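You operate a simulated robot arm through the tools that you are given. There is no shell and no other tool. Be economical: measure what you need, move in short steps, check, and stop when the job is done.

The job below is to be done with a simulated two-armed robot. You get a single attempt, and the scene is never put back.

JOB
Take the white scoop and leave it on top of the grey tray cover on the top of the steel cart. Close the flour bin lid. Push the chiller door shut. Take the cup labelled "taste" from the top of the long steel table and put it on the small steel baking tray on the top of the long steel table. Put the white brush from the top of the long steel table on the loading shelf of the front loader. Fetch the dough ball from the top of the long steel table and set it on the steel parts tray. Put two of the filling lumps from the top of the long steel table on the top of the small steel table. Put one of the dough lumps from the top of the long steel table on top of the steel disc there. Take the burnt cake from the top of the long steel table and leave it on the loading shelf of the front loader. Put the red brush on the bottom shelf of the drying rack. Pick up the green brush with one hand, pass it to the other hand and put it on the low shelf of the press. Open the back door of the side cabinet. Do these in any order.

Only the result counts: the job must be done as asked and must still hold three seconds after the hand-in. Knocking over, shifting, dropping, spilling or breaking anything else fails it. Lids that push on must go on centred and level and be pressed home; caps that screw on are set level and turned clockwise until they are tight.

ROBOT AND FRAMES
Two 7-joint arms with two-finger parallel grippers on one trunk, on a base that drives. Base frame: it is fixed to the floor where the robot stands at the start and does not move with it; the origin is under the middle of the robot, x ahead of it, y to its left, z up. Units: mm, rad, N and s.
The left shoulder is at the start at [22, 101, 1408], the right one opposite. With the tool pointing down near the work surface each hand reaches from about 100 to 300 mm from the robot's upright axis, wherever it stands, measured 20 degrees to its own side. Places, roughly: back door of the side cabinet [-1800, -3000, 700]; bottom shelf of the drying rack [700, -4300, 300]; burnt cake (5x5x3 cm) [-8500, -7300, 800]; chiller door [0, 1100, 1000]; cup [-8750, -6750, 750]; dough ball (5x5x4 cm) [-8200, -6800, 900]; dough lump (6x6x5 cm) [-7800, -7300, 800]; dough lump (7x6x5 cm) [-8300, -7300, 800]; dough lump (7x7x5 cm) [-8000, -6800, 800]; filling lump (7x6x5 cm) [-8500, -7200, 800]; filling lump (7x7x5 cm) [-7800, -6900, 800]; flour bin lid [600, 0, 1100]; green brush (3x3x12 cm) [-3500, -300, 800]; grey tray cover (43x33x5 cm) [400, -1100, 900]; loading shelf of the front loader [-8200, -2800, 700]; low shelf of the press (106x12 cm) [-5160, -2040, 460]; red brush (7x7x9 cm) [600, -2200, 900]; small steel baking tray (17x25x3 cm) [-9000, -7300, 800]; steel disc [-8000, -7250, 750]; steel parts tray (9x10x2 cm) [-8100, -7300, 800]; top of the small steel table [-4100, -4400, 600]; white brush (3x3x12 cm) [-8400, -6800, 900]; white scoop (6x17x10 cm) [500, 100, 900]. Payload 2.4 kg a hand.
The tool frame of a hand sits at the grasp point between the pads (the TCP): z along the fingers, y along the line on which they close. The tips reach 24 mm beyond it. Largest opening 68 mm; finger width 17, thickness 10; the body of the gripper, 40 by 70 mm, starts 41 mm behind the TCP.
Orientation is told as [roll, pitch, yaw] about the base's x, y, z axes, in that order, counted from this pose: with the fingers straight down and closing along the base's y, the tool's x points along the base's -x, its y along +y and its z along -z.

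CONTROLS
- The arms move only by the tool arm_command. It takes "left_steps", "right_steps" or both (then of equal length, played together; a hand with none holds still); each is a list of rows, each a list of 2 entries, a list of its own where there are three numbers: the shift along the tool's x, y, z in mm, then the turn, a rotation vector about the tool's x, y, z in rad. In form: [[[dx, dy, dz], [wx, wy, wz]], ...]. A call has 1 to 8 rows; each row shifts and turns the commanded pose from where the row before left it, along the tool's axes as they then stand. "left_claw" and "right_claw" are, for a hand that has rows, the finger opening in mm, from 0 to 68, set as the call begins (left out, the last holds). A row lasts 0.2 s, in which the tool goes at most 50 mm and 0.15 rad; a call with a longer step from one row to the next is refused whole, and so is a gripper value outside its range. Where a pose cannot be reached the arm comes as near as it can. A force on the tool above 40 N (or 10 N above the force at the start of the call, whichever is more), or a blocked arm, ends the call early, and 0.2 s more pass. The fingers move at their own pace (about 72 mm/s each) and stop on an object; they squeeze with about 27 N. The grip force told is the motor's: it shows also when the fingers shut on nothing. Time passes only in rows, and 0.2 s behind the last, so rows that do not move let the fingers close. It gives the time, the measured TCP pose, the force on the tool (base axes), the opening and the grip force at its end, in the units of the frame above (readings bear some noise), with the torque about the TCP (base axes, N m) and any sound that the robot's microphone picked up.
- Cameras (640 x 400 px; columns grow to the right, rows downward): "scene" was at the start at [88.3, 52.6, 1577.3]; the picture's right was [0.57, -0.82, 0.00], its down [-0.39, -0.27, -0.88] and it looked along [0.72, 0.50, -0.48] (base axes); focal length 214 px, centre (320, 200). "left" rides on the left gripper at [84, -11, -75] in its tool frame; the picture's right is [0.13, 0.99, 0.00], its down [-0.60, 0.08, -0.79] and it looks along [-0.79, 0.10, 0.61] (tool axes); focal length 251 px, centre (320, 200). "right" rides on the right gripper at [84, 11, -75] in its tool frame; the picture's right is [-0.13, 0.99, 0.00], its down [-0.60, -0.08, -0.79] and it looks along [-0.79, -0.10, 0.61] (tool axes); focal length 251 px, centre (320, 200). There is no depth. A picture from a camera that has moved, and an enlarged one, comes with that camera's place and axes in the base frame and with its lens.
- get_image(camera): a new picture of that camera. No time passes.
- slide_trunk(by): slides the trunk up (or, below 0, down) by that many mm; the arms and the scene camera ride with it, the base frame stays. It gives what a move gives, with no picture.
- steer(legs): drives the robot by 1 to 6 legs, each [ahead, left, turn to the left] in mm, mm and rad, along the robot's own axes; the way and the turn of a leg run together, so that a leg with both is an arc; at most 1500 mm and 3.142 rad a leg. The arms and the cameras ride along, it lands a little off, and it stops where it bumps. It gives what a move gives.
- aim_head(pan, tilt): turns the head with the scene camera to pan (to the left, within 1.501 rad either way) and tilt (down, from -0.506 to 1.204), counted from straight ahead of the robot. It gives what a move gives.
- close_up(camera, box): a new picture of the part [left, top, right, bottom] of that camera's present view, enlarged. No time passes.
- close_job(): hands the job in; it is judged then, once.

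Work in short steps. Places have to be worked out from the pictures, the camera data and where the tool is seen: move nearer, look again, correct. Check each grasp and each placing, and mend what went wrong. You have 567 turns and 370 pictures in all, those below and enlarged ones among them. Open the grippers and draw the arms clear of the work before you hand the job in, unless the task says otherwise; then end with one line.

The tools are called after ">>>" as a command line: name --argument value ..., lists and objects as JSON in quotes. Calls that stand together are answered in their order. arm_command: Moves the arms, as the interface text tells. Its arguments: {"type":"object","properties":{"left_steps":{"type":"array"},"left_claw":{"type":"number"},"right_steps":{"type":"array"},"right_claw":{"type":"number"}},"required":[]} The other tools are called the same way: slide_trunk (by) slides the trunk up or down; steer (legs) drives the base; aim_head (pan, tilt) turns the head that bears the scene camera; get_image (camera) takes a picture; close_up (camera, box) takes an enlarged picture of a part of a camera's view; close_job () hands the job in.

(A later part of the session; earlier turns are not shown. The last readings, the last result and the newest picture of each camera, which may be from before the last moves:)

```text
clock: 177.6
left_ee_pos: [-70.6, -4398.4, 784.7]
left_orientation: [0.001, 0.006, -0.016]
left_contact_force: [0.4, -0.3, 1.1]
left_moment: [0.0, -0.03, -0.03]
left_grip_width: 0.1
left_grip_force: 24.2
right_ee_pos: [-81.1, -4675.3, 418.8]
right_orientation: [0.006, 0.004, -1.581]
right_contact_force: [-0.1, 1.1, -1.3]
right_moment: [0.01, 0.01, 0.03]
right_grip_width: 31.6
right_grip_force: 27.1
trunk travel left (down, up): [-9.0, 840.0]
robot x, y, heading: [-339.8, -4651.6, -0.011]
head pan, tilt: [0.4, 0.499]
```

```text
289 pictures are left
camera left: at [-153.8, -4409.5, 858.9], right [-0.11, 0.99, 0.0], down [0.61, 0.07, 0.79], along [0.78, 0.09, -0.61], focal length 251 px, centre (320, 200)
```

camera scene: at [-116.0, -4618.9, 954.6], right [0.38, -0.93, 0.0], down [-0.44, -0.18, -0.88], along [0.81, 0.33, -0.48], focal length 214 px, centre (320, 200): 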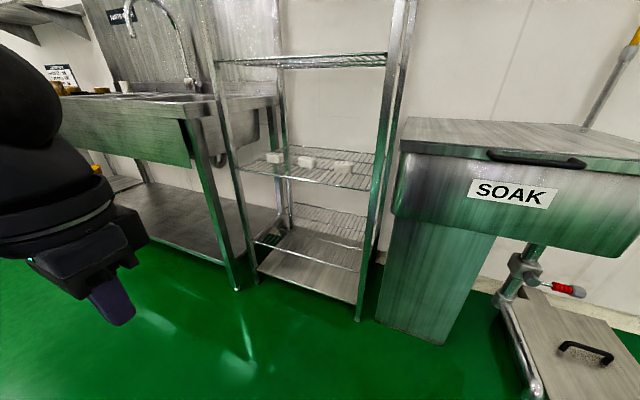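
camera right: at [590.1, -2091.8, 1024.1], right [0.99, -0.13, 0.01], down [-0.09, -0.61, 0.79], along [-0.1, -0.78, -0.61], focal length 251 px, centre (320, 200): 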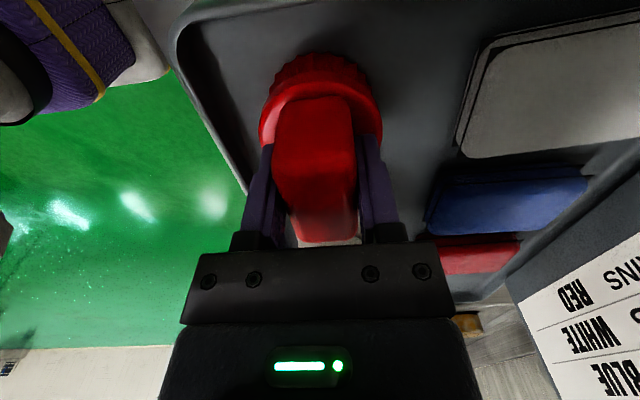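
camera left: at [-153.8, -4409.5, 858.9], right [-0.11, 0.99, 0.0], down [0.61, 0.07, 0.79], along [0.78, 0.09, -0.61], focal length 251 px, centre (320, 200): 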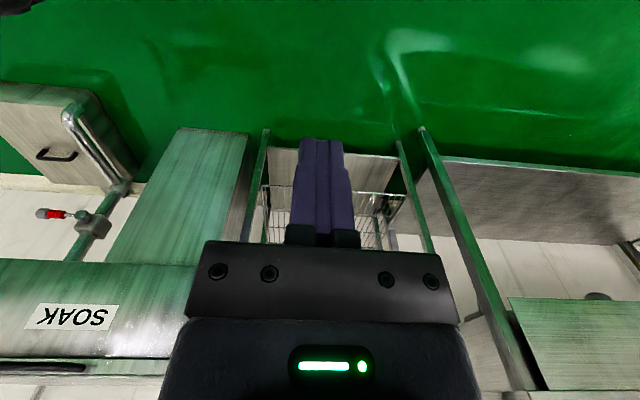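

Shelf height is confirmed at about 290, rack centre y≈-4285. I retract the left hand, line up with the rack and drive in, leaving the last part to the arm.

>>> arm_command --left_claw 0 --left_steps '[[[40, 0, 0], [0, 0, 0]], [[40, 0, 0], [0, 0, 0]]]'

>>> steer --legs '[[0, 385, 0], [480, 0, 0]]'

>>> aim_head --pan -0.1 --tilt 0.9

>>> get_image --camera "scene"

>>> get_image --camera "right"

```text
clock: 178.2
left_ee_pos: [-150.9, -4396.0, 784.8]
left_orientation: [0.002, 0.007, -0.016]
left_contact_force: [0.3, 0.7, -0.5]
left_moment: [-0.01, -0.01, 0.02]
left_grip_width: 0.0
left_grip_force: 23.4
right_ee_pos: [-79.5, -4675.1, 420.2]
right_orientation: [0.006, 0.005, -1.582]
right_contact_force: [0.6, -1.1, -2.2]
right_moment: [0.0, 0.0, -0.03]
right_grip_width: 31.6
right_grip_force: 26.6
trunk travel left (down, up): [-9.0, 840.0]
robot x, y, heading: [-331.8, -4652.8, -0.009]
head pan, tilt: [0.4, 0.499]
```

```text
clock: 183.0
left_ee_pos: [332.1, -4017.4, 785.2]
left_orientation: [0.003, 0.007, -0.007]
left_contact_force: [-0.2, 0.0, 0.3]
left_moment: [0.0, 0.03, 0.0]
left_grip_width: 0.1
left_grip_force: 23.7
right_ee_pos: [404.4, -4294.8, 420.7]
right_orientation: [0.005, 0.005, -1.575]
right_contact_force: [0.1, 0.3, -1.5]
right_moment: [0.04, -0.03, 0.02]
right_grip_width: 31.9
right_grip_force: 26.7
trunk travel left (down, up): [-9.0, 840.0]
robot x, y, heading: [145.3, -4273.1, -0.005]
head pan, tilt: [0.4, 0.499]
```

```text
clock: 183.9
left_ee_pos: [332.6, -4017.2, 784.7]
left_orientation: [0.002, 0.008, -0.009]
left_contact_force: [-0.5, 0.2, 0.5]
left_moment: [0.01, 0.03, -0.01]
left_grip_width: 0.0
left_grip_force: 23.7
right_ee_pos: [403.0, -4295.9, 421.4]
right_orientation: [0.006, 0.006, -1.575]
right_contact_force: [-0.6, 0.2, -0.8]
right_moment: [0.01, 0.0, -0.01]
right_grip_width: 31.8
right_grip_force: 26.9
trunk travel left (down, up): [-9.0, 840.0]
robot x, y, heading: [148.0, -4274.0, -0.006]
head pan, tilt: [-0.099, 0.901]
```

```text
288 pictures are left
camera scene: at [359.2, -4282.0, 920.8], right [-0.1, -0.99, 0.0], down [-0.78, 0.08, -0.62], along [0.62, -0.06, -0.78], focal length 214 px, centre (320, 200)
```

scene: 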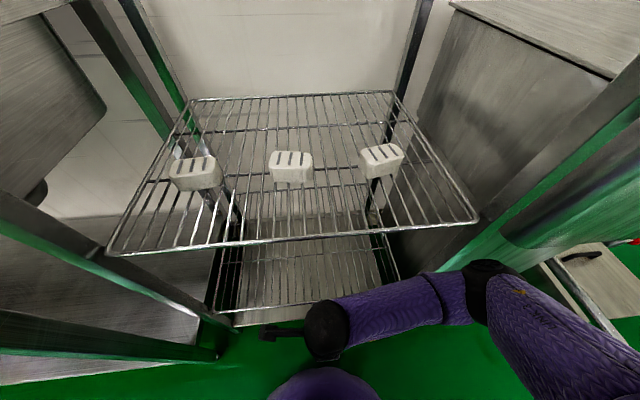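

```text
287 pictures are left
camera right: at [415.8, -4212.3, 496.4], right [0.99, -0.13, 0.01], down [-0.09, -0.61, 0.79], along [-0.1, -0.78, -0.61], focal length 251 px, centre (320, 200)
```

right: 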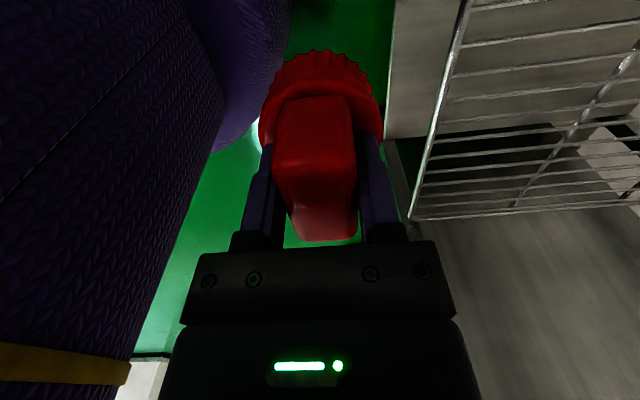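

The front rail is at x≈510. I lower the hand a bit more (brush bottom just over the shelf) and move it forward under the upper shelf, checking on the way.

>>> arm_command --right_claw 0 --right_steps '[[[0, 0, 38], [0, 0, 0]], [[0, 30, 0], [0, 0, 0]], [[0, 30, 0], [0, 0, 0]], [[0, 30, 0], [0, 0, 0]]]'

>>> get_image --camera "scene"

>>> get_image --camera "right"

```text
clock: 184.9
left_ee_pos: [332.1, -4017.3, 783.6]
left_orientation: [0.001, 0.008, -0.008]
left_contact_force: [0.1, 0.4, -0.2]
left_moment: [-0.02, 0.01, 0.0]
left_grip_width: 0.2
left_grip_force: 23.6
right_ee_pos: [494.0, -4295.9, 382.9]
right_orientation: [0.007, 0.006, -1.573]
right_contact_force: [-0.8, -0.3, -1.2]
right_moment: [0.02, -0.01, 0.01]
right_grip_width: 31.9
right_grip_force: 26.8
trunk travel left (down, up): [-9.0, 840.0]
robot x, y, heading: [146.1, -4275.0, -0.003]
head pan, tilt: [-0.099, 0.901]
```

```text
286 pictures are left
camera scene: at [359.1, -4282.1, 920.8], right [-0.1, -0.99, 0.0], down [-0.78, 0.08, -0.62], along [0.62, -0.06, -0.78], focal length 214 px, centre (320, 200)
```

scene: 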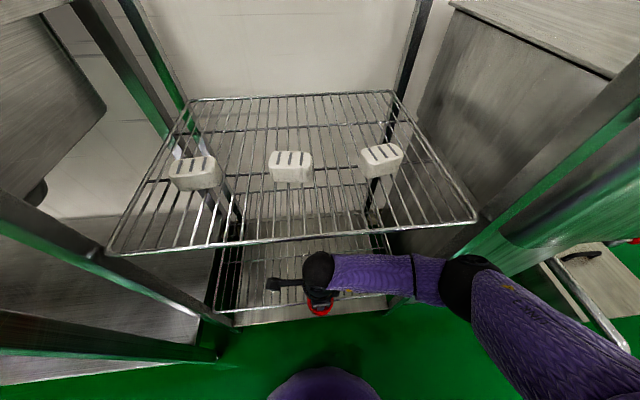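

```text
285 pictures are left
camera right: at [505.9, -4212.6, 458.9], right [0.99, -0.13, 0.01], down [-0.09, -0.61, 0.79], along [-0.1, -0.78, -0.61], focal length 251 px, centre (320, 200)
```

right: 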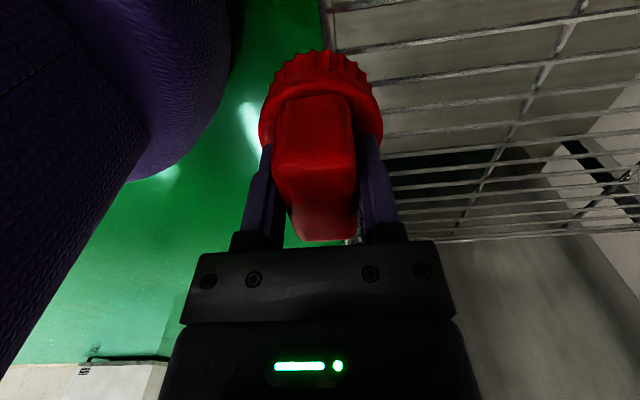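

The forearm clears the upper shelf, but the elbow would meet the right front post. I shift the base left 115 mm, then go further in.

>>> steer --legs '[[0, 115, 0]]'

>>> arm_command --right_claw 0 --right_steps '[[[0, 25, 0], [0, 0, 0]], [[0, 25, 0], [0, 0, 0]], [[0, 25, 0], [0, 0, 0]], [[0, 20, 0], [0, 0, 0]]]'

>>> get_image --camera "scene"

>>> get_image --camera "right"

```text
clock: 186.2
left_ee_pos: [332.0, -3901.5, 784.7]
left_orientation: [0.004, 0.007, -0.01]
left_contact_force: [0.2, -0.6, 0.3]
left_moment: [0.03, 0.01, 0.03]
left_grip_width: 0.0
left_grip_force: 23.9
right_ee_pos: [494.2, -4181.2, 382.6]
right_orientation: [0.007, 0.007, -1.575]
right_contact_force: [-0.3, 0.8, -2.1]
right_moment: [-0.01, -0.02, 0.04]
right_grip_width: 31.6
right_grip_force: 27.2
trunk travel left (down, up): [-9.0, 840.0]
robot x, y, heading: [149.5, -4158.4, -0.001]
head pan, tilt: [-0.099, 0.901]
```

```text
clock: 187.2
left_ee_pos: [332.9, -3903.9, 783.7]
left_orientation: [0.004, 0.006, -0.013]
left_contact_force: [-0.6, -0.2, 0.0]
left_moment: [-0.01, -0.02, 0.02]
left_grip_width: 0.0
left_grip_force: 23.9
right_ee_pos: [587.2, -4185.5, 379.4]
right_orientation: [0.002, 0.008, -1.581]
right_contact_force: [0.3, 0.5, -1.5]
right_moment: [-0.01, 0.01, 0.01]
right_grip_width: 31.9
right_grip_force: 26.9
trunk travel left (down, up): [-9.0, 840.0]
robot x, y, heading: [149.3, -4159.1, -0.01]
head pan, tilt: [-0.099, 0.901]
```

```text
284 pictures are left
camera scene: at [358.2, -4170.8, 920.0], right [-0.11, -0.99, 0.0], down [-0.78, 0.09, -0.62], along [0.62, -0.07, -0.78], focal length 214 px, centre (320, 200)
```

scene: 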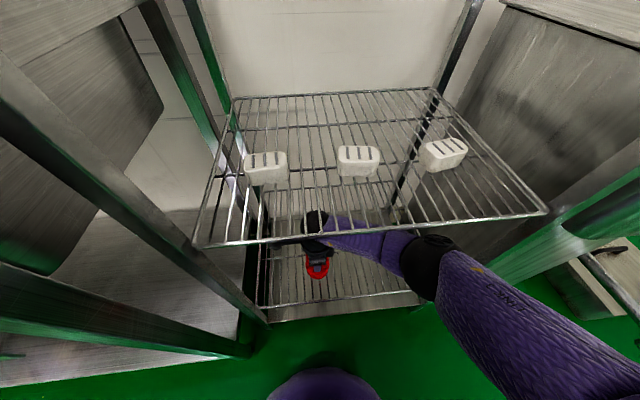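

```text
283 pictures are left
camera right: at [598.7, -4102.5, 456.3], right [0.99, -0.14, 0.0], down [-0.09, -0.61, 0.79], along [-0.11, -0.78, -0.61], focal length 251 px, centre (320, 200)
```

right: 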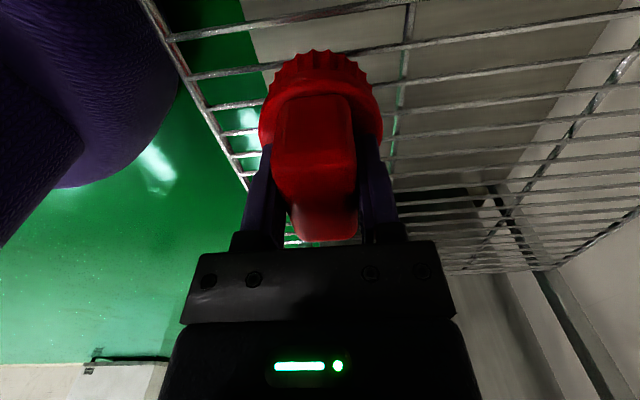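

The brush is over the bottom shelf, behind the rail. I lower it until it touches.

>>> arm_command --right_claw 0 --right_steps '[[[0, 0, 6], [0, 0, 0]], [[0, 0, 6], [0, 0, 0]], [[0, 0, 4], [0, 0, 0]], [[0, 0, 4], [0, 0, 0]], [[0, 0, 4], [0, 0, 0]]]'

```text
clock: 188.4
left_ee_pos: [331.6, -3901.4, 785.0]
left_orientation: [0.001, 0.005, -0.009]
left_contact_force: [-0.3, -0.8, -0.9]
left_moment: [0.0, 0.03, -0.03]
left_grip_width: 0.0
left_grip_force: 23.1
right_ee_pos: [590.5, -4179.3, 362.4]
right_orientation: [0.01, 0.01, -1.574]
right_contact_force: [5.5, 4.3, 26.6]
right_moment: [0.16, 0.43, -0.06]
right_grip_width: 32.2
right_grip_force: 27.2
trunk travel left (down, up): [-9.0, 840.0]
robot x, y, heading: [150.5, -4158.6, -0.009]
head pan, tilt: [-0.099, 0.901]
```

Contact (27 N). I relieve it, open, and look.

>>> arm_command --right_claw 0 --right_steps '[[[0, 0, -4], [0, 0, 0]], [[0, 0, -1], [0, 0, 0]]]'

>>> arm_command --right_claw 68 --right_steps '[[[0, 0, 0], [0, 0, 0]], [[0, 0, 0], [0, 0, 0]], [[0, 0, 0], [0, 0, 0]]]'

>>> get_image --camera "right"

```text
clock: 189.0
left_ee_pos: [332.2, -3902.7, 783.4]
left_orientation: [0.003, 0.006, -0.01]
left_contact_force: [0.3, 0.1, -0.1]
left_moment: [0.02, 0.0, 0.01]
left_grip_width: 0.1
left_grip_force: 23.2
right_ee_pos: [589.7, -4180.7, 365.3]
right_orientation: [0.004, 0.004, -1.575]
right_contact_force: [-0.1, -0.8, -1.4]
right_moment: [-0.03, 0.0, 0.02]
right_grip_width: 31.4
right_grip_force: 26.7
trunk travel left (down, up): [-9.0, 840.0]
robot x, y, heading: [148.4, -4159.4, -0.01]
head pan, tilt: [-0.099, 0.901]
```

```text
clock: 189.8
left_ee_pos: [333.2, -3901.5, 783.8]
left_orientation: [0.002, 0.008, -0.01]
left_contact_force: [-0.3, 0.0, 0.3]
left_moment: [-0.06, 0.05, 0.01]
left_grip_width: 0.2
left_grip_force: 23.5
right_ee_pos: [590.2, -4180.7, 364.6]
right_orientation: [0.006, 0.006, -1.574]
right_contact_force: [-1.6, -0.3, -0.1]
right_moment: [0.02, -0.01, 0.0]
right_grip_width: 67.8
right_grip_force: 0.0
trunk travel left (down, up): [-9.0, 840.0]
robot x, y, heading: [151.8, -4158.2, -0.007]
head pan, tilt: [-0.099, 0.901]
```

```text
282 pictures are left
camera right: at [601.1, -4097.4, 440.6], right [0.99, -0.13, 0.01], down [-0.09, -0.61, 0.79], along [-0.1, -0.78, -0.61], focal length 251 px, centre (320, 200)
```

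right: 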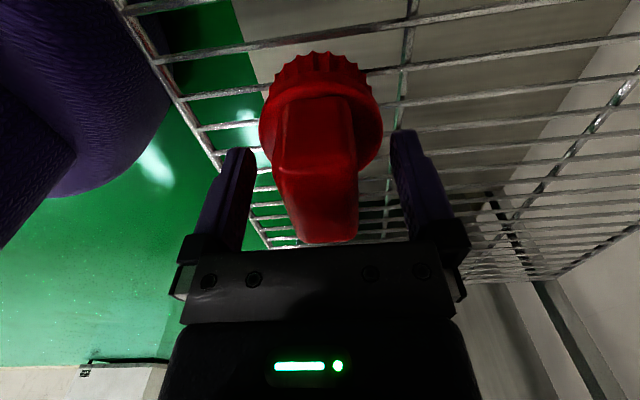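

The brush stands upright. I slip the hand out sideways (lift 25, move toward -y, then back out) to stay clear of the shelf above.

>>> arm_command --right_claw 68 --right_steps '[[[0, 0, -25], [0, 0, 0]], [[-30, 0, 0], [0, 0, 0]], [[-30, 0, 0], [0, 0, 0]], [[-25, 0, 0], [0, 0, 0]], [[0, -40, 0], [0, 0, 0]], [[0, -40, 0], [0, 0, 0]], [[0, -40, 0], [0, 0, 0]], [[0, -40, 0], [0, 0, 0]]]'

>>> get_image --camera "scene"

```text
clock: 191.6
left_ee_pos: [333.3, -3902.5, 784.3]
left_orientation: [0.001, 0.007, -0.01]
left_contact_force: [0.5, 0.1, -0.5]
left_moment: [0.0, 0.03, 0.04]
left_grip_width: 0.2
left_grip_force: 23.3
right_ee_pos: [429.8, -4266.5, 387.9]
right_orientation: [0.009, 0.005, -1.575]
right_contact_force: [-0.2, -0.1, 0.8]
right_moment: [0.0, 0.02, -0.02]
right_grip_width: 68.0
right_grip_force: 0.1
trunk travel left (down, up): [-9.0, 840.0]
robot x, y, heading: [149.9, -4155.1, -0.003]
head pan, tilt: [-0.099, 0.901]
```

```text
281 pictures are left
camera scene: at [359.7, -4167.0, 920.9], right [-0.1, -0.99, 0.0], down [-0.78, 0.08, -0.62], along [0.62, -0.07, -0.78], focal length 214 px, centre (320, 200)
```

scene: 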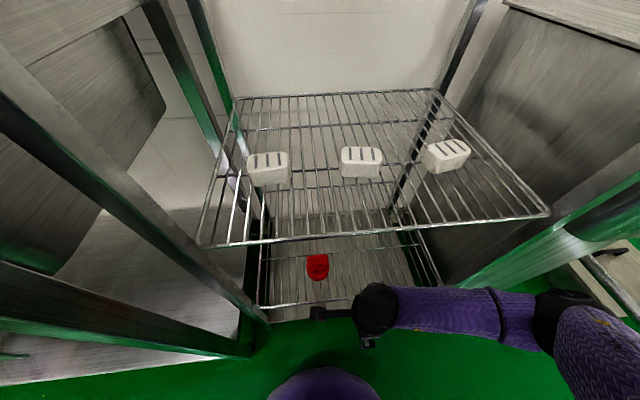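

The red brush is on the bottom shelf. I back out, raise and unrotate the right hand, then raise the trunk and look for the side cabinet.

>>> steer --legs '[[-700, 0, 0]]'

>>> arm_command --right_claw 0 --right_steps '[[[0, 0, -45], [0, 0, -0.15]], [[0, 0, -45], [0, 0, -0.15]], [[0, 0, -45], [0, 0, -0.15]], [[0, 0, -45], [0, 0, -0.15]], [[0, 0, -45], [0, 0, -0.15]], [[0, 0, -45], [0, 0, -0.15]], [[0, 0, -45], [0, 0, -0.15]], [[0, 0, -30], [0, 0, -0.15]]]'

>>> arm_command --right_claw 0 --right_steps '[[[0, 0, 0], [0, 0, -0.15]], [[0, 0, 0], [0, 0, -0.15]], [[0, 0, 0], [0, 0, -0.07]]]'

>>> slide_trunk --by 350

>>> steer --legs '[[0, 0, 2.5]]'

>>> aim_head --pan 0.0 --tilt 0.4

>>> get_image --camera "scene"

```text
clock: 195.4
left_ee_pos: [-358.8, -3897.7, 784.4]
left_orientation: [0.002, 0.008, -0.014]
left_contact_force: [0.4, 0.5, 0.9]
left_moment: [0.0, 0.0, -0.01]
left_grip_width: 0.0
left_grip_force: 23.7
right_ee_pos: [-263.8, -4261.8, 388.1]
right_orientation: [0.005, 0.006, -1.577]
right_contact_force: [-0.1, 0.3, -0.1]
right_moment: [-0.01, 0.0, 0.03]
right_grip_width: 68.2
right_grip_force: 0.0
trunk travel left (down, up): [-9.0, 840.0]
robot x, y, heading: [-546.1, -4152.3, -0.006]
head pan, tilt: [-0.099, 0.901]
```

```text
clock: 197.2
left_ee_pos: [-359.7, -3898.2, 784.0]
left_orientation: [0.003, 0.008, -0.015]
left_contact_force: [0.6, 0.2, -0.4]
left_moment: [-0.04, -0.01, 0.01]
left_grip_width: 0.0
left_grip_force: 23.4
right_ee_pos: [-249.5, -4259.4, 731.9]
right_orientation: [0.007, -0.005, -0.377]
right_contact_force: [0.1, 0.7, 0.0]
right_moment: [-0.01, 0.01, 0.02]
right_grip_width: 0.2
right_grip_force: 23.7
right hand out of reach, approached as far as the arm can: row 4, 5
trunk travel left (down, up): [-9.0, 840.0]
robot x, y, heading: [-542.2, -4154.7, -0.012]
head pan, tilt: [-0.099, 0.901]
```

```text
clock: 198.0
left_ee_pos: [-358.9, -3898.0, 783.9]
left_orientation: [0.001, 0.008, -0.015]
left_contact_force: [0.5, 0.1, 0.0]
left_moment: [0.0, -0.02, -0.02]
left_grip_width: 0.1
left_grip_force: 23.5
right_ee_pos: [-250.5, -4259.0, 730.3]
right_orientation: [0.006, -0.008, -0.008]
right_contact_force: [-0.9, 0.3, 0.1]
right_moment: [0.0, -0.02, 0.02]
right_grip_width: 0.0
right_grip_force: 24.1
trunk travel left (down, up): [-9.0, 840.0]
robot x, y, heading: [-545.4, -4153.8, -0.008]
head pan, tilt: [-0.099, 0.901]
```

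```text
clock: 201.4
left_ee_pos: [-359.8, -3898.7, 1134.4]
left_orientation: [0.002, 0.008, -0.014]
left_contact_force: [0.5, 0.1, -0.3]
left_moment: [-0.02, 0.01, -0.02]
left_grip_width: 0.1
left_grip_force: 23.5
right_ee_pos: [-252.3, -4259.0, 1081.1]
right_orientation: [0.006, -0.006, -0.01]
right_contact_force: [-1.3, -0.4, -0.6]
right_moment: [-0.01, -0.04, -0.01]
right_grip_width: 0.0
right_grip_force: 23.8
trunk travel left (down, up): [-359.0, 490.0]
robot x, y, heading: [-542.7, -4153.7, -0.005]
head pan, tilt: [-0.099, 0.901]
```

```text
clock: 207.8
left_ee_pos: [-842.5, -4254.6, 1135.4]
left_orientation: [0.003, 0.007, 2.513]
left_contact_force: [-1.0, 0.1, -0.1]
left_moment: [0.01, -0.03, 0.01]
left_grip_width: 0.0
left_grip_force: 23.6
right_ee_pos: [-722.3, -3898.2, 1080.2]
right_orientation: [0.005, -0.006, 2.517]
right_contact_force: [-0.3, 0.2, 0.7]
right_moment: [-0.04, -0.01, -0.04]
right_grip_width: 0.0
right_grip_force: 23.5
trunk travel left (down, up): [-359.0, 490.0]
robot x, y, heading: [-543.4, -4151.9, 2.516]
head pan, tilt: [-0.099, 0.901]
```

```text
clock: 208.7
left_ee_pos: [-843.3, -4256.0, 1133.7]
left_orientation: [0.002, 0.006, 2.513]
left_contact_force: [0.2, -0.3, -0.3]
left_moment: [-0.01, 0.03, -0.01]
left_grip_width: 0.0
left_grip_force: 23.7
right_ee_pos: [-722.4, -3898.1, 1079.9]
right_orientation: [0.005, -0.007, 2.518]
right_contact_force: [0.0, 0.3, 0.0]
right_moment: [-0.02, 0.02, -0.02]
right_grip_width: 0.1
right_grip_force: 22.8
trunk travel left (down, up): [-359.0, 490.0]
robot x, y, heading: [-545.6, -4150.2, 2.516]
head pan, tilt: [0.0, 0.4]
```

```text
280 pictures are left
camera scene: at [-649.7, -4077.1, 1322.9], right [0.59, 0.81, 0.0], down [0.32, -0.23, -0.92], along [-0.75, 0.54, -0.39], focal length 214 px, centre (320, 200)
```

scene: 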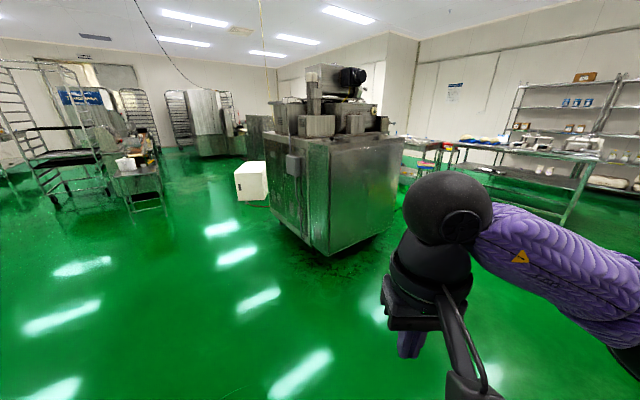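

The place given for the cabinet's back door projects onto the large stainless machine body. I zoom in.

>>> close_up --camera "scene" --box '[220, 50, 430, 270]'

```text
1.82 times, centred on (325, 160) of scene
camera zoom: at [-649.7, -4077.1, 1322.9], right [0.59, 0.81, 0.0], down [0.32, -0.23, -0.92], along [-0.75, 0.54, -0.39], focal length 390 px, centre (311, 273)
```

zoom: 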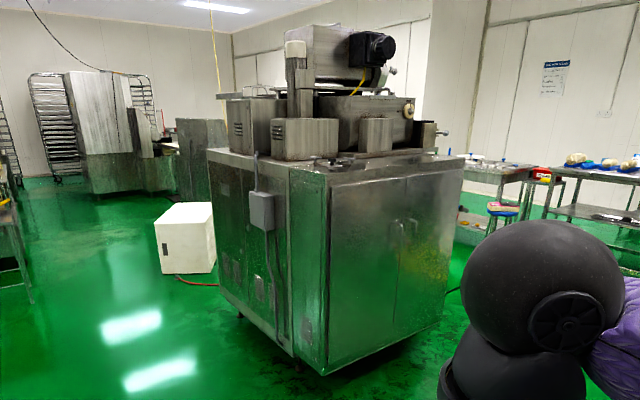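

The double door is on the +x face at x≈-1900. The left (−y) leaf has its handle near (-1900, -2670, 750) and is the back door. I drive there facing -x.

>>> steer --legs '[[0, 0, 0.625], [350, -700, 0], [350, -700, 0]]'

>>> aim_head --pan 0.0 --tilt 0.6

>>> get_image --camera "scene"

```text
clock: 218.4
left_ee_pos: [-1412.9, -2999.1, 1134.2]
left_orientation: [0.002, 0.007, 3.131]
left_contact_force: [-0.4, 0.3, -0.8]
left_moment: [-0.01, 0.01, -0.04]
left_grip_width: 0.1
left_grip_force: 23.2
right_ee_pos: [-1524.0, -2637.7, 1080.9]
right_orientation: [0.004, -0.008, 3.135]
right_contact_force: [-0.9, -1.1, 0.6]
right_moment: [-0.02, -0.01, 0.01]
right_grip_width: 0.0
right_grip_force: 23.7
trunk travel left (down, up): [-359.0, 490.0]
robot x, y, heading: [-1228.7, -2742.9, 3.138]
head pan, tilt: [0.0, 0.4]
```

```text
clock: 219.2
left_ee_pos: [-1414.1, -2998.8, 1133.3]
left_orientation: [0.001, 0.005, 3.131]
left_contact_force: [-0.7, -0.5, -0.5]
left_moment: [-0.03, 0.0, -0.03]
left_grip_width: 0.0
left_grip_force: 23.7
right_ee_pos: [-1523.3, -2638.4, 1080.5]
right_orientation: [0.005, -0.006, 3.136]
right_contact_force: [-0.5, 0.1, 0.1]
right_moment: [0.01, -0.01, 0.01]
right_grip_width: 0.2
right_grip_force: 23.4
trunk travel left (down, up): [-359.0, 490.0]
robot x, y, heading: [-1231.8, -2739.3, 3.138]
head pan, tilt: [0.0, 0.6]
```

```text
278 pictures are left
camera scene: at [-1355.7, -2741.2, 1304.8], right [0.01, 1.0, 0.0], down [0.56, 0.0, -0.83], along [-0.83, 0.0, -0.56], focal length 214 px, centre (320, 200)
```

scene: 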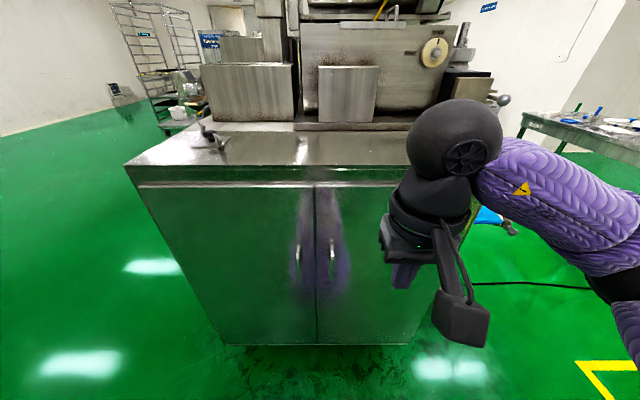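

The left leaf is centred at y≈-3005, which matches the place given. I zoom in on the handles.

>>> close_up --camera "scene" --box '[250, 200, 380, 320]'

```text
3.33 times, centred on (315, 260) of scene
camera zoom: at [-1355.7, -2741.2, 1304.8], right [0.01, 1.0, 0.0], down [0.56, 0.0, -0.83], along [-0.83, 0.0, -0.56], focal length 715 px, centre (337, 0)
```

zoom: 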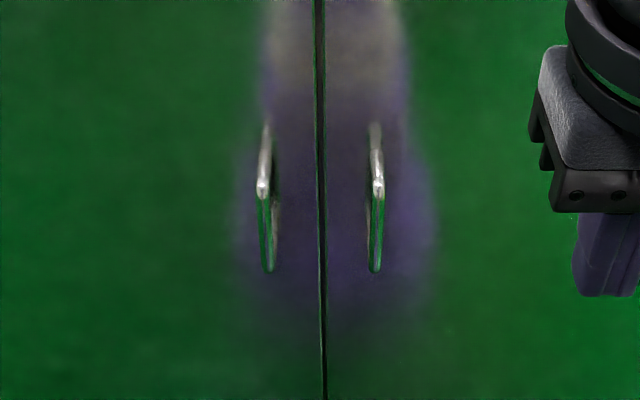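

The handles are plain vertical bars, the left one at about x≈-1800, y≈-2811, z 676–802. I'll grip it with the left hand pointing forward. I lower the trunk, extend the hand, and pitch it forward.

>>> slide_trunk --by -200

>>> arm_command --left_claw 60 --left_steps '[[[-45, -15, 0], [0, 0, 0]], [[-45, -15, 0], [0, 0, 0]], [[-45, -15, 20], [0, 0, 0]], [[0, -15, 20], [0, 0, 0]], [[0, 0, 0], [0, -0.145, 0]], [[0, 0, 0], [0, -0.145, 0]], [[0, 0, 0], [0, -0.145, 0]], [[0, 0, 0], [0, -0.145, 0]]]'

>>> arm_command --left_claw 60 --left_steps '[[[0, 0, 0], [0, -0.145, 0]], [[0, 0, 0], [0, -0.145, 0]], [[0, 0, 0], [0, -0.145, 0]], [[0, 0, 0], [0, -0.145, 0]], [[0, 0, 0], [0, -0.145, 0]], [[0, 0, 0], [0, -0.145, 0]], [[0, 0, 0], [0, -0.12, 0]]]'

>>> get_image --camera "scene"

>>> get_image --camera "left"

```text
clock: 221.3
left_ee_pos: [-1413.5, -2998.6, 934.8]
left_orientation: [0.001, 0.005, 3.132]
left_contact_force: [-1.2, 0.6, -0.4]
left_moment: [-0.02, -0.04, 0.02]
left_grip_width: 0.2
left_grip_force: 23.9
right_ee_pos: [-1522.8, -2638.2, 880.6]
right_orientation: [0.005, -0.006, 3.137]
right_contact_force: [-0.4, 0.9, -0.5]
right_moment: [0.0, -0.01, -0.05]
right_grip_width: 0.1
right_grip_force: 23.6
trunk travel left (down, up): [-159.0, 690.0]
robot x, y, heading: [-1228.5, -2744.7, 3.133]
head pan, tilt: [0.0, 0.6]
```

```text
refused: row 3 steps farther than a row can; nothing moved
```

```text
clock: 221.8
left_ee_pos: [-1414.4, -2999.1, 935.2]
left_orientation: [-0.006, -0.158, 3.141]
left_contact_force: [-26.5, -1.2, 8.1]
left_moment: [0.15, -2.64, -0.15]
left_grip_width: 60.3
left_grip_force: 0.4
left hand out of reach, approached as far as the arm can: row 2
right_ee_pos: [-1523.8, -2638.9, 879.9]
right_orientation: [0.005, -0.007, 3.135]
right_contact_force: [-0.1, 0.7, -0.4]
right_moment: [0.01, -0.01, 0.02]
right_grip_width: 0.2
right_grip_force: 23.5
trunk travel left (down, up): [-159.0, 690.0]
robot x, y, heading: [-1230.4, -2742.3, 3.139]
head pan, tilt: [0.0, 0.6]
stopped in row 2 (left hand): the force on the tool passed its limit at 134 N (the readings are from after the stop); the commanded pose is now the measured one
```

```text
276 pictures are left
camera scene: at [-1402.0, -2740.9, 1101.5], right [0.01, 1.0, 0.0], down [0.57, 0.0, -0.82], along [-0.82, 0.0, -0.57], focal length 214 px, centre (320, 200)
```

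scene: 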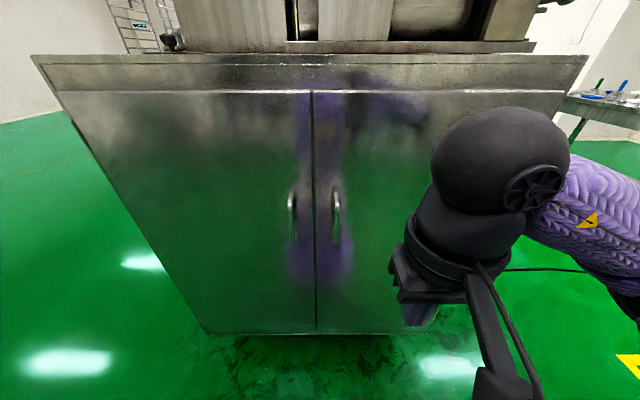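

```text
275 pictures are left
camera left: at [-1318.1, -2990.4, 997.0], right [0.13, -0.99, -0.02], down [-0.47, -0.08, 0.88], along [-0.87, -0.1, -0.48], focal length 251 px, centre (320, 200)
```

left: 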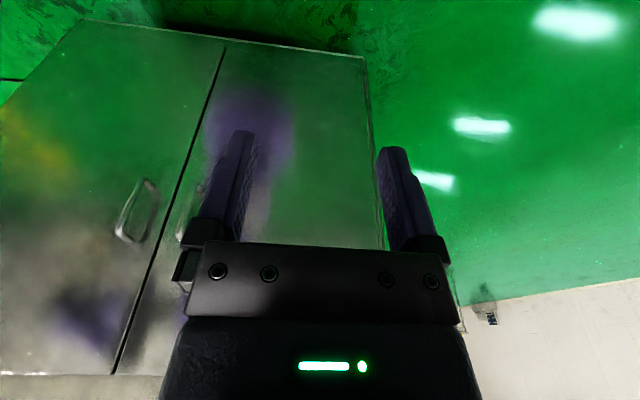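

The row was over the limit and the turn then happened too close to my body. Corrected estimate: door face at x≈-1806, left handle about (-1765, -2801, 805). I extend the hand forward first, then pitch it.

>>> steer --legs '[[0, -100, 0]]'

>>> arm_command --left_claw 60 --left_steps '[[[-45, 0, 0], [0, 0, 0]], [[-45, 0, 0], [0, 0, 0]], [[-45, 0, 0], [0, 0, 0]], [[-25, 0, 20], [0, -0.12, 0]], [[-20, 0, 20], [0, -0.12, 0]], [[0, 0, 20], [0, -0.12, 0]], [[0, 0, 10], [0, -0.12, 0]], [[0, 0, 0], [0, -0.12, 0]]]'

>>> get_image --camera "scene"

```text
clock: 223.0
left_ee_pos: [-1414.5, -2911.2, 935.5]
left_orientation: [-0.006, -0.157, 3.141]
left_contact_force: [-12.4, -0.8, 9.0]
left_moment: [0.07, -1.86, -0.07]
left_grip_width: 59.5
left_grip_force: 0.1
right_ee_pos: [-1523.0, -2549.4, 881.2]
right_orientation: [0.005, -0.007, 3.135]
right_contact_force: [0.1, 0.0, 0.0]
right_moment: [-0.01, 0.03, 0.02]
right_grip_width: 0.0
right_grip_force: 23.9
trunk travel left (down, up): [-159.0, 690.0]
robot x, y, heading: [-1228.6, -2653.0, 3.141]
head pan, tilt: [0.0, 0.6]
stopped in leg 1: the force on the tool passed its limit at 41 N (the readings are from after the stop); the commanded pose is now the measured one
```

```text
clock: 224.8
left_ee_pos: [-1612.8, -2909.3, 899.8]
left_orientation: [-0.007, -0.761, -3.138]
left_contact_force: [0.0, -0.2, 0.3]
left_moment: [-0.01, -0.01, -0.02]
left_grip_width: 60.1
left_grip_force: 0.1
right_ee_pos: [-1522.7, -2550.1, 881.4]
right_orientation: [0.005, -0.007, 3.135]
right_contact_force: [0.6, -1.1, -0.6]
right_moment: [-0.01, -0.01, -0.02]
right_grip_width: 0.0
right_grip_force: 23.6
trunk travel left (down, up): [-159.0, 690.0]
robot x, y, heading: [-1230.2, -2652.3, 3.137]
head pan, tilt: [0.0, 0.6]
```

```text
274 pictures are left
camera scene: at [-1401.3, -2652.0, 1101.5], right [0.01, 1.0, 0.0], down [0.57, 0.0, -0.82], along [-0.82, 0.01, -0.57], focal length 214 px, centre (320, 200)
```

scene: 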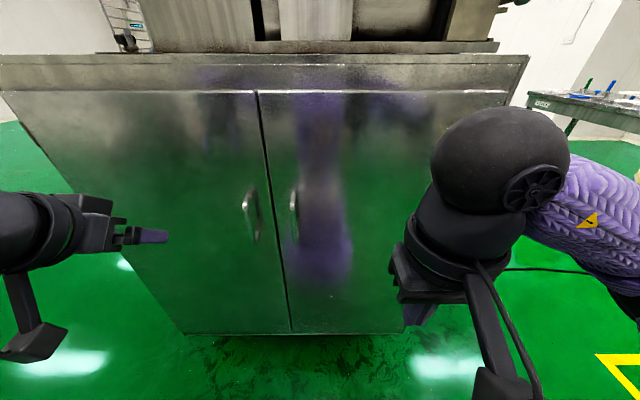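

Triangulating sideways gives the handle at about (-1775, -2803, 806). I finish pitching the hand to horizontal.

>>> arm_command --left_claw 60 --left_steps '[[[0, 0, 0], [0, -0.135, 0]], [[0, 0, 0], [0, -0.135, 0]], [[0, 0, 0], [0, -0.135, 0]], [[0, 0, 0], [0, -0.135, 0]], [[0, 0, 0], [0, -0.135, 0]], [[0, 0, 0], [0, -0.135, 0]]]'

>>> get_image --camera "left"

```text
clock: 226.2
left_ee_pos: [-1629.1, -2920.4, 900.8]
left_orientation: [-0.988, -1.56, -2.158]
left_contact_force: [0.2, 0.4, -0.1]
left_moment: [-0.02, -0.03, -0.01]
left_grip_width: 59.8
left_grip_force: 0.0
left hand out of reach, approached as far as the arm can: row 3, 4, 5
right_ee_pos: [-1523.1, -2550.0, 879.7]
right_orientation: [0.007, -0.007, 3.136]
right_contact_force: [0.1, -0.4, -0.2]
right_moment: [-0.01, 0.03, -0.01]
right_grip_width: 0.0
right_grip_force: 24.1
trunk travel left (down, up): [-159.0, 690.0]
robot x, y, heading: [-1227.6, -2656.0, 3.135]
head pan, tilt: [0.0, 0.6]
```

```text
273 pictures are left
camera left: at [-1552.6, -2911.1, 817.4], right [0.0, -0.99, -0.14], down [0.79, -0.09, 0.61], along [-0.61, -0.11, 0.78], focal length 251 px, centre (320, 200)
```

left: 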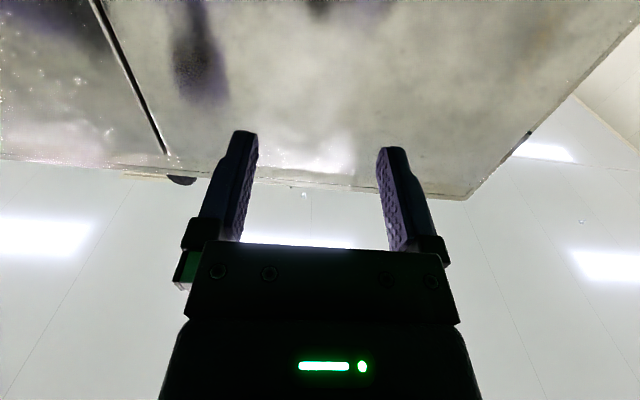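

The hand now points forward. I shift it down and toward the handle line, still about 145 mm short of the bar.

>>> arm_command --left_claw 60 --left_steps '[[[31, -38, 0], [0, 0, 0]], [[31, -38, 0], [0, 0, 0]], [[31, -38, 0], [0, 0, 0]]]'

>>> get_image --camera "scene"

>>> get_image --camera "left"

```text
clock: 227.0
left_ee_pos: [-1633.0, -2807.7, 806.7]
left_orientation: [-0.681, -1.564, -2.462]
left_contact_force: [-0.7, -0.1, -0.1]
left_moment: [-0.01, -0.03, 0.0]
left_grip_width: 60.3
left_grip_force: 0.0
left hand out of reach, approached as far as the arm can: row 1
right_ee_pos: [-1522.2, -2550.8, 879.9]
right_orientation: [0.004, -0.006, 3.134]
right_contact_force: [0.0, 0.0, -0.2]
right_moment: [0.01, 0.04, -0.01]
right_grip_width: 0.0
right_grip_force: 23.8
trunk travel left (down, up): [-159.0, 690.0]
robot x, y, heading: [-1231.7, -2654.2, 3.141]
head pan, tilt: [0.0, 0.6]
```

```text
272 pictures are left
camera scene: at [-1401.3, -2652.1, 1101.5], right [0.01, 1.0, 0.0], down [0.57, 0.0, -0.82], along [-0.82, 0.01, -0.57], focal length 214 px, centre (320, 200)
```

scene: 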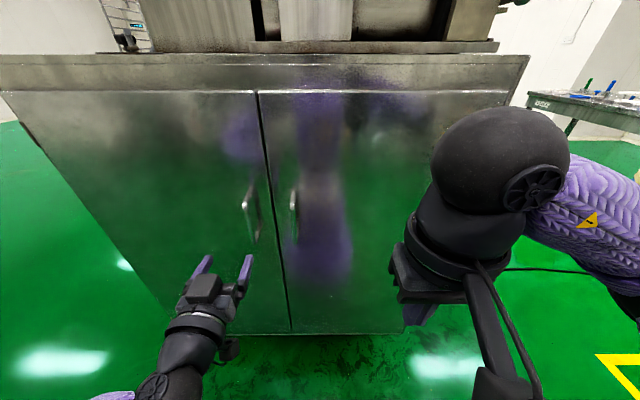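

```text
271 pictures are left
camera left: at [-1557.7, -2799.0, 722.6], right [0.0, -0.99, -0.13], down [0.79, -0.08, 0.61], along [-0.61, -0.1, 0.78], focal length 251 px, centre (320, 200)
```

left: 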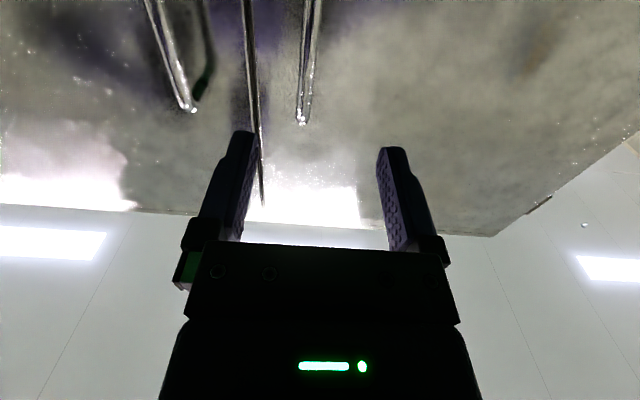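

The bar is centred between the fingers (y≈-2801, z 722–870). I drive ahead 100 mm, check, then close in with the arm.

>>> steer --legs '[[100, 0, 0]]'

>>> get_image --camera "left"

```text
clock: 228.1
left_ee_pos: [-1733.7, -2806.9, 806.4]
left_orientation: [-0.799, -1.566, -2.344]
left_contact_force: [-0.1, -0.1, -0.4]
left_moment: [-0.05, 0.0, -0.03]
left_grip_width: 60.1
left_grip_force: 0.0
right_ee_pos: [-1622.6, -2549.1, 881.6]
right_orientation: [0.005, -0.006, 3.134]
right_contact_force: [-0.2, 0.5, -0.7]
right_moment: [-0.02, 0.03, 0.03]
right_grip_width: 0.1
right_grip_force: 23.9
trunk travel left (down, up): [-159.0, 690.0]
robot x, y, heading: [-1327.4, -2652.3, 3.135]
head pan, tilt: [0.0, 0.6]
```

```text
270 pictures are left
camera left: at [-1657.6, -2798.4, 722.8], right [0.0, -0.99, -0.13], down [0.79, -0.08, 0.61], along [-0.61, -0.1, 0.78], focal length 251 px, centre (320, 200)
```

left: 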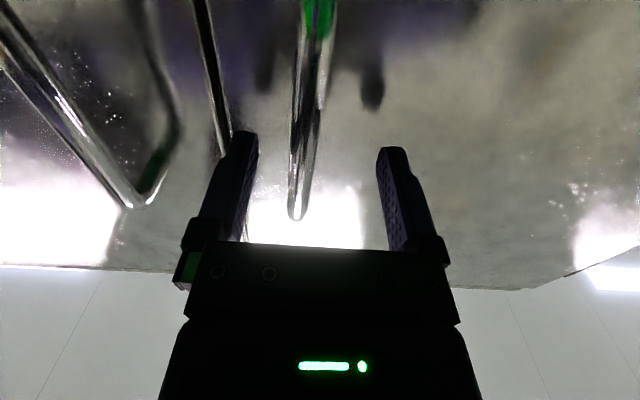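

The bar is at x≈-1757. I move forward 20 mm and close.

>>> arm_command --left_claw 60 --left_steps '[[[0, -5, 11], [0, 0, 0]], [[0, 0, 11], [0, 0, 0]]]'

>>> arm_command --left_claw 0 --left_steps '[[[0, 0, 0], [0, 0, 0]], [[0, 0, 0], [0, 0, 0]], [[0, 0, 0], [0, 0, 0]], [[0, 0, 0], [0, 0, 0]]]'

```text
clock: 228.7
left_ee_pos: [-1756.2, -2803.2, 806.7]
left_orientation: [-0.743, -1.566, -2.401]
left_contact_force: [-0.1, 0.1, 0.4]
left_moment: [-0.02, 0.04, 0.0]
left_grip_width: 60.3
left_grip_force: 0.1
right_ee_pos: [-1623.1, -2549.0, 880.5]
right_orientation: [0.004, -0.007, 3.135]
right_contact_force: [-0.4, 0.9, 0.2]
right_moment: [-0.03, -0.01, 0.0]
right_grip_width: 0.0
right_grip_force: 23.7
trunk travel left (down, up): [-159.0, 690.0]
robot x, y, heading: [-1330.3, -2651.5, 3.14]
head pan, tilt: [0.0, 0.6]
```

```text
clock: 229.7
left_ee_pos: [-1755.2, -2799.1, 807.3]
left_orientation: [-0.509, -1.564, -2.641]
left_contact_force: [2.1, 26.4, -5.6]
left_moment: [-0.05, 0.36, 0.18]
left_grip_width: 11.7
left_grip_force: 31.8
right_ee_pos: [-1623.2, -2545.8, 880.4]
right_orientation: [0.007, -0.007, 3.134]
right_contact_force: [0.5, -0.2, 0.4]
right_moment: [0.02, -0.01, -0.01]
right_grip_width: 0.1
right_grip_force: 23.4
trunk travel left (down, up): [-159.0, 690.0]
robot x, y, heading: [-1325.4, -2651.5, 3.131]
head pan, tilt: [0.0, 0.6]
```

The bar is gripped. I relieve the side force and pull back along the arc.

>>> arm_command --left_claw 0 --left_steps '[[[0, -4, 0], [0, 0, 0]], [[0, 0, -15], [0, 0, 0]], [[0, 1, -20], [0, 0, 0]], [[0, 3, -20], [0, 0, 0]], [[0, 4, -20], [0, 0, 0]], [[0, 5, -20], [0, 0, 0]]]'

>>> get_image --camera "scene"

```text
clock: 230.8
left_ee_pos: [-1707.7, -2808.3, 807.0]
left_orientation: [3.125, -1.563, 0.028]
left_contact_force: [-3.3, -10.5, 6.3]
left_moment: [-0.17, -0.63, -0.17]
left_grip_width: 11.6
left_grip_force: 32.6
left hand out of reach, approached as far as the arm can: row 4, 5
right_ee_pos: [-1623.5, -2551.8, 880.1]
right_orientation: [0.005, -0.008, 3.139]
right_contact_force: [0.1, 0.4, -0.9]
right_moment: [-0.01, 0.0, 0.04]
right_grip_width: 0.0
right_grip_force: 23.9
trunk travel left (down, up): [-159.0, 690.0]
robot x, y, heading: [-1329.4, -2651.2, 3.145]
head pan, tilt: [0.0, 0.6]
stopped in row 5 (left hand): the force on the tool passed its limit at 46 N (the readings are from after the stop); the commanded pose is now the measured one
```

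```text
269 pictures are left
camera scene: at [-1501.8, -2653.9, 1101.5], right [0.0, 1.0, 0.0], down [0.57, 0.0, -0.82], along [-0.82, 0.0, -0.57], focal length 214 px, centre (320, 200)
```

scene: 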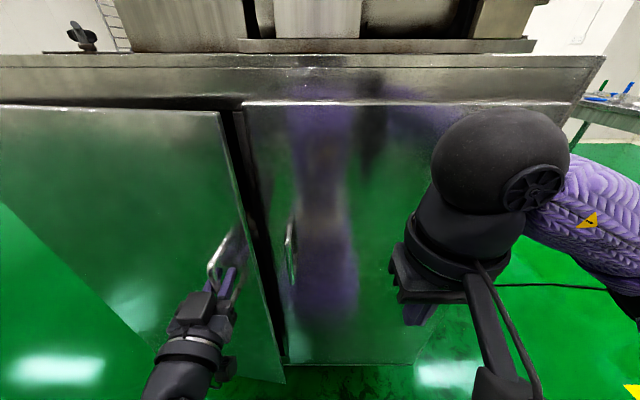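

The door is opening. The arm is at its limit, so I pull further by driving back with a little left.

>>> steer --legs '[[-60, 15, 0]]'

>>> steer --legs '[[-60, 25, 0]]'

>>> get_image --camera "scene"

```text
clock: 231.8
left_ee_pos: [-1650.8, -2827.0, 805.5]
left_orientation: [2.676, -1.56, 0.491]
left_contact_force: [-3.1, -7.2, -4.4]
left_moment: [-0.01, 0.27, -0.04]
left_grip_width: 11.5
left_grip_force: 31.8
right_ee_pos: [-1567.0, -2567.4, 879.5]
right_orientation: [0.003, -0.006, -3.141]
right_contact_force: [-0.7, -0.1, -0.4]
right_moment: [-0.02, -0.02, 0.03]
right_grip_width: 0.1
right_grip_force: 23.4
trunk travel left (down, up): [-159.0, 690.0]
robot x, y, heading: [-1271.3, -2673.1, -3.14]
head pan, tilt: [0.0, 0.6]
stopped in leg 1: the force on the tool passed its limit at 44 N (the readings are from after the stop); the commanded pose is now the measured one
```

```text
clock: 232.9
left_ee_pos: [-1596.6, -2855.0, 807.5]
left_orientation: [2.406, -1.557, 0.777]
left_contact_force: [-4.7, -7.8, -5.8]
left_moment: [0.09, 0.26, -0.02]
left_grip_width: 11.8
left_grip_force: 32.0
right_ee_pos: [-1513.2, -2590.5, 881.1]
right_orientation: [0.003, -0.005, -3.138]
right_contact_force: [-0.1, 1.2, 0.0]
right_moment: [0.0, 0.02, -0.02]
right_grip_width: 0.0
right_grip_force: 23.4
trunk travel left (down, up): [-159.0, 690.0]
robot x, y, heading: [-1218.8, -2689.8, -3.145]
head pan, tilt: [0.0, 0.6]
stopped in leg 1: the force on the tool passed its limit at 45 N (the readings are from after the stop); the commanded pose is now the measured one
```

```text
268 pictures are left
camera scene: at [-1390.7, -2693.8, 1101.4], right [0.0, 1.0, 0.0], down [0.57, 0.0, -0.82], along [-0.82, 0.0, -0.57], focal length 214 px, centre (320, 200)
```

scene: 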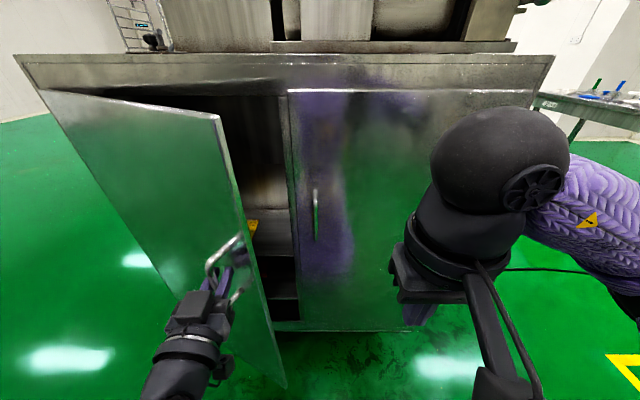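

The door is at about 28°. I continue along the arc in two more steps.

>>> steer --legs '[[-64, 40, 0]]'

>>> steer --legs '[[-45, 48, 0]]'

>>> get_image --camera "scene"

```text
clock: 233.9
left_ee_pos: [-1551.6, -2887.0, 806.1]
left_orientation: [2.3, -1.554, 0.896]
left_contact_force: [-6.7, -7.4, -5.2]
left_moment: [0.13, 0.28, -0.04]
left_grip_width: 11.9
left_grip_force: 32.2
right_ee_pos: [-1466.8, -2622.5, 881.1]
right_orientation: [0.002, -0.008, -3.135]
right_contact_force: [1.1, -0.3, 0.5]
right_moment: [0.0, -0.01, 0.0]
right_grip_width: 0.0
right_grip_force: 23.7
trunk travel left (down, up): [-159.0, 690.0]
robot x, y, heading: [-1174.5, -2719.7, -3.134]
head pan, tilt: [0.0, 0.6]
stopped in leg 1: the force on the tool passed its limit at 43 N (the readings are from after the stop); the commanded pose is now the measured one
```

```text
clock: 234.9
left_ee_pos: [-1505.3, -2933.0, 806.5]
left_orientation: [2.303, -1.554, 0.887]
left_contact_force: [-2.0, -3.0, -10.5]
left_moment: [0.17, 0.13, 0.07]
left_grip_width: 11.5
left_grip_force: 32.2
right_ee_pos: [-1421.9, -2669.7, 880.8]
right_orientation: [0.005, -0.004, -3.137]
right_contact_force: [-0.7, 0.2, -0.5]
right_moment: [-0.02, 0.05, 0.01]
right_grip_width: 0.0
right_grip_force: 23.7
trunk travel left (down, up): [-159.0, 690.0]
robot x, y, heading: [-1124.9, -2768.4, -3.139]
head pan, tilt: [0.0, 0.6]
```

```text
267 pictures are left
camera scene: at [-1299.3, -2770.6, 1101.4], right [-0.01, 1.0, 0.0], down [0.57, 0.0, -0.82], along [-0.82, 0.0, -0.57], focal length 214 px, centre (320, 200)
```

scene: 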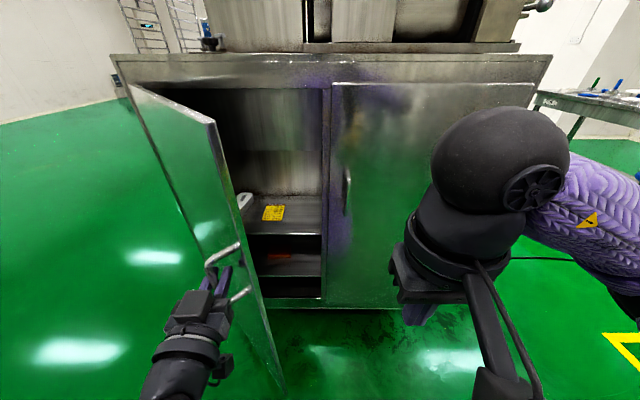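

The door is at about 50° and moving smoothly. I continue along the arc.

>>> steer --legs '[[-37, 56, 0]]'

>>> steer --legs '[[-27, 60, 0]]'

>>> get_image --camera "scene"

```text
clock: 235.9
left_ee_pos: [-1468.4, -2989.4, 806.1]
left_orientation: [2.301, -1.553, 0.888]
left_contact_force: [-5.8, -3.4, -4.4]
left_moment: [0.12, 0.06, 0.09]
left_grip_width: 11.6
left_grip_force: 32.4
right_ee_pos: [-1384.4, -2725.5, 878.9]
right_orientation: [0.005, -0.005, -3.136]
right_contact_force: [-0.8, -1.8, 0.9]
right_moment: [0.02, 0.05, 0.04]
right_grip_width: 0.0
right_grip_force: 23.5
trunk travel left (down, up): [-159.0, 690.0]
robot x, y, heading: [-1091.1, -2827.6, -3.137]
head pan, tilt: [0.0, 0.6]
```

```text
clock: 236.9
left_ee_pos: [-1442.5, -3049.3, 806.1]
left_orientation: [2.311, -1.551, 0.882]
left_contact_force: [-16.7, -5.7, 1.6]
left_moment: [0.16, 0.15, 0.02]
left_grip_width: 11.8
left_grip_force: 32.1
right_ee_pos: [-1356.7, -2784.2, 880.0]
right_orientation: [0.005, -0.006, -3.137]
right_contact_force: [-0.4, -0.6, -0.3]
right_moment: [0.02, -0.03, 0.01]
right_grip_width: 0.1
right_grip_force: 23.5
trunk travel left (down, up): [-159.0, 690.0]
robot x, y, heading: [-1060.3, -2882.7, -3.133]
head pan, tilt: [0.0, 0.6]
```

```text
266 pictures are left
camera scene: at [-1235.5, -2886.2, 1101.3], right [0.0, 1.0, 0.0], down [0.57, 0.0, -0.82], along [-0.82, 0.0, -0.57], focal length 214 px, centre (320, 200)
```

scene: 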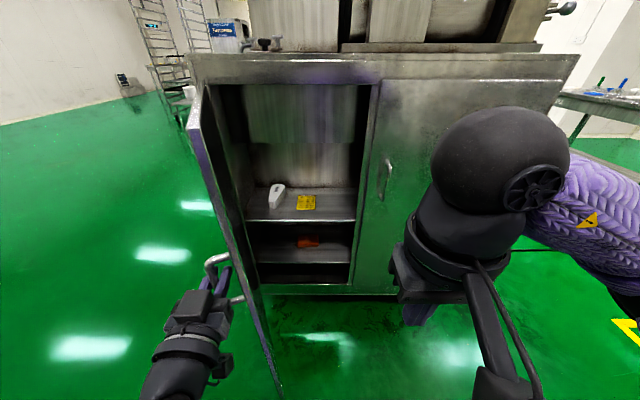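

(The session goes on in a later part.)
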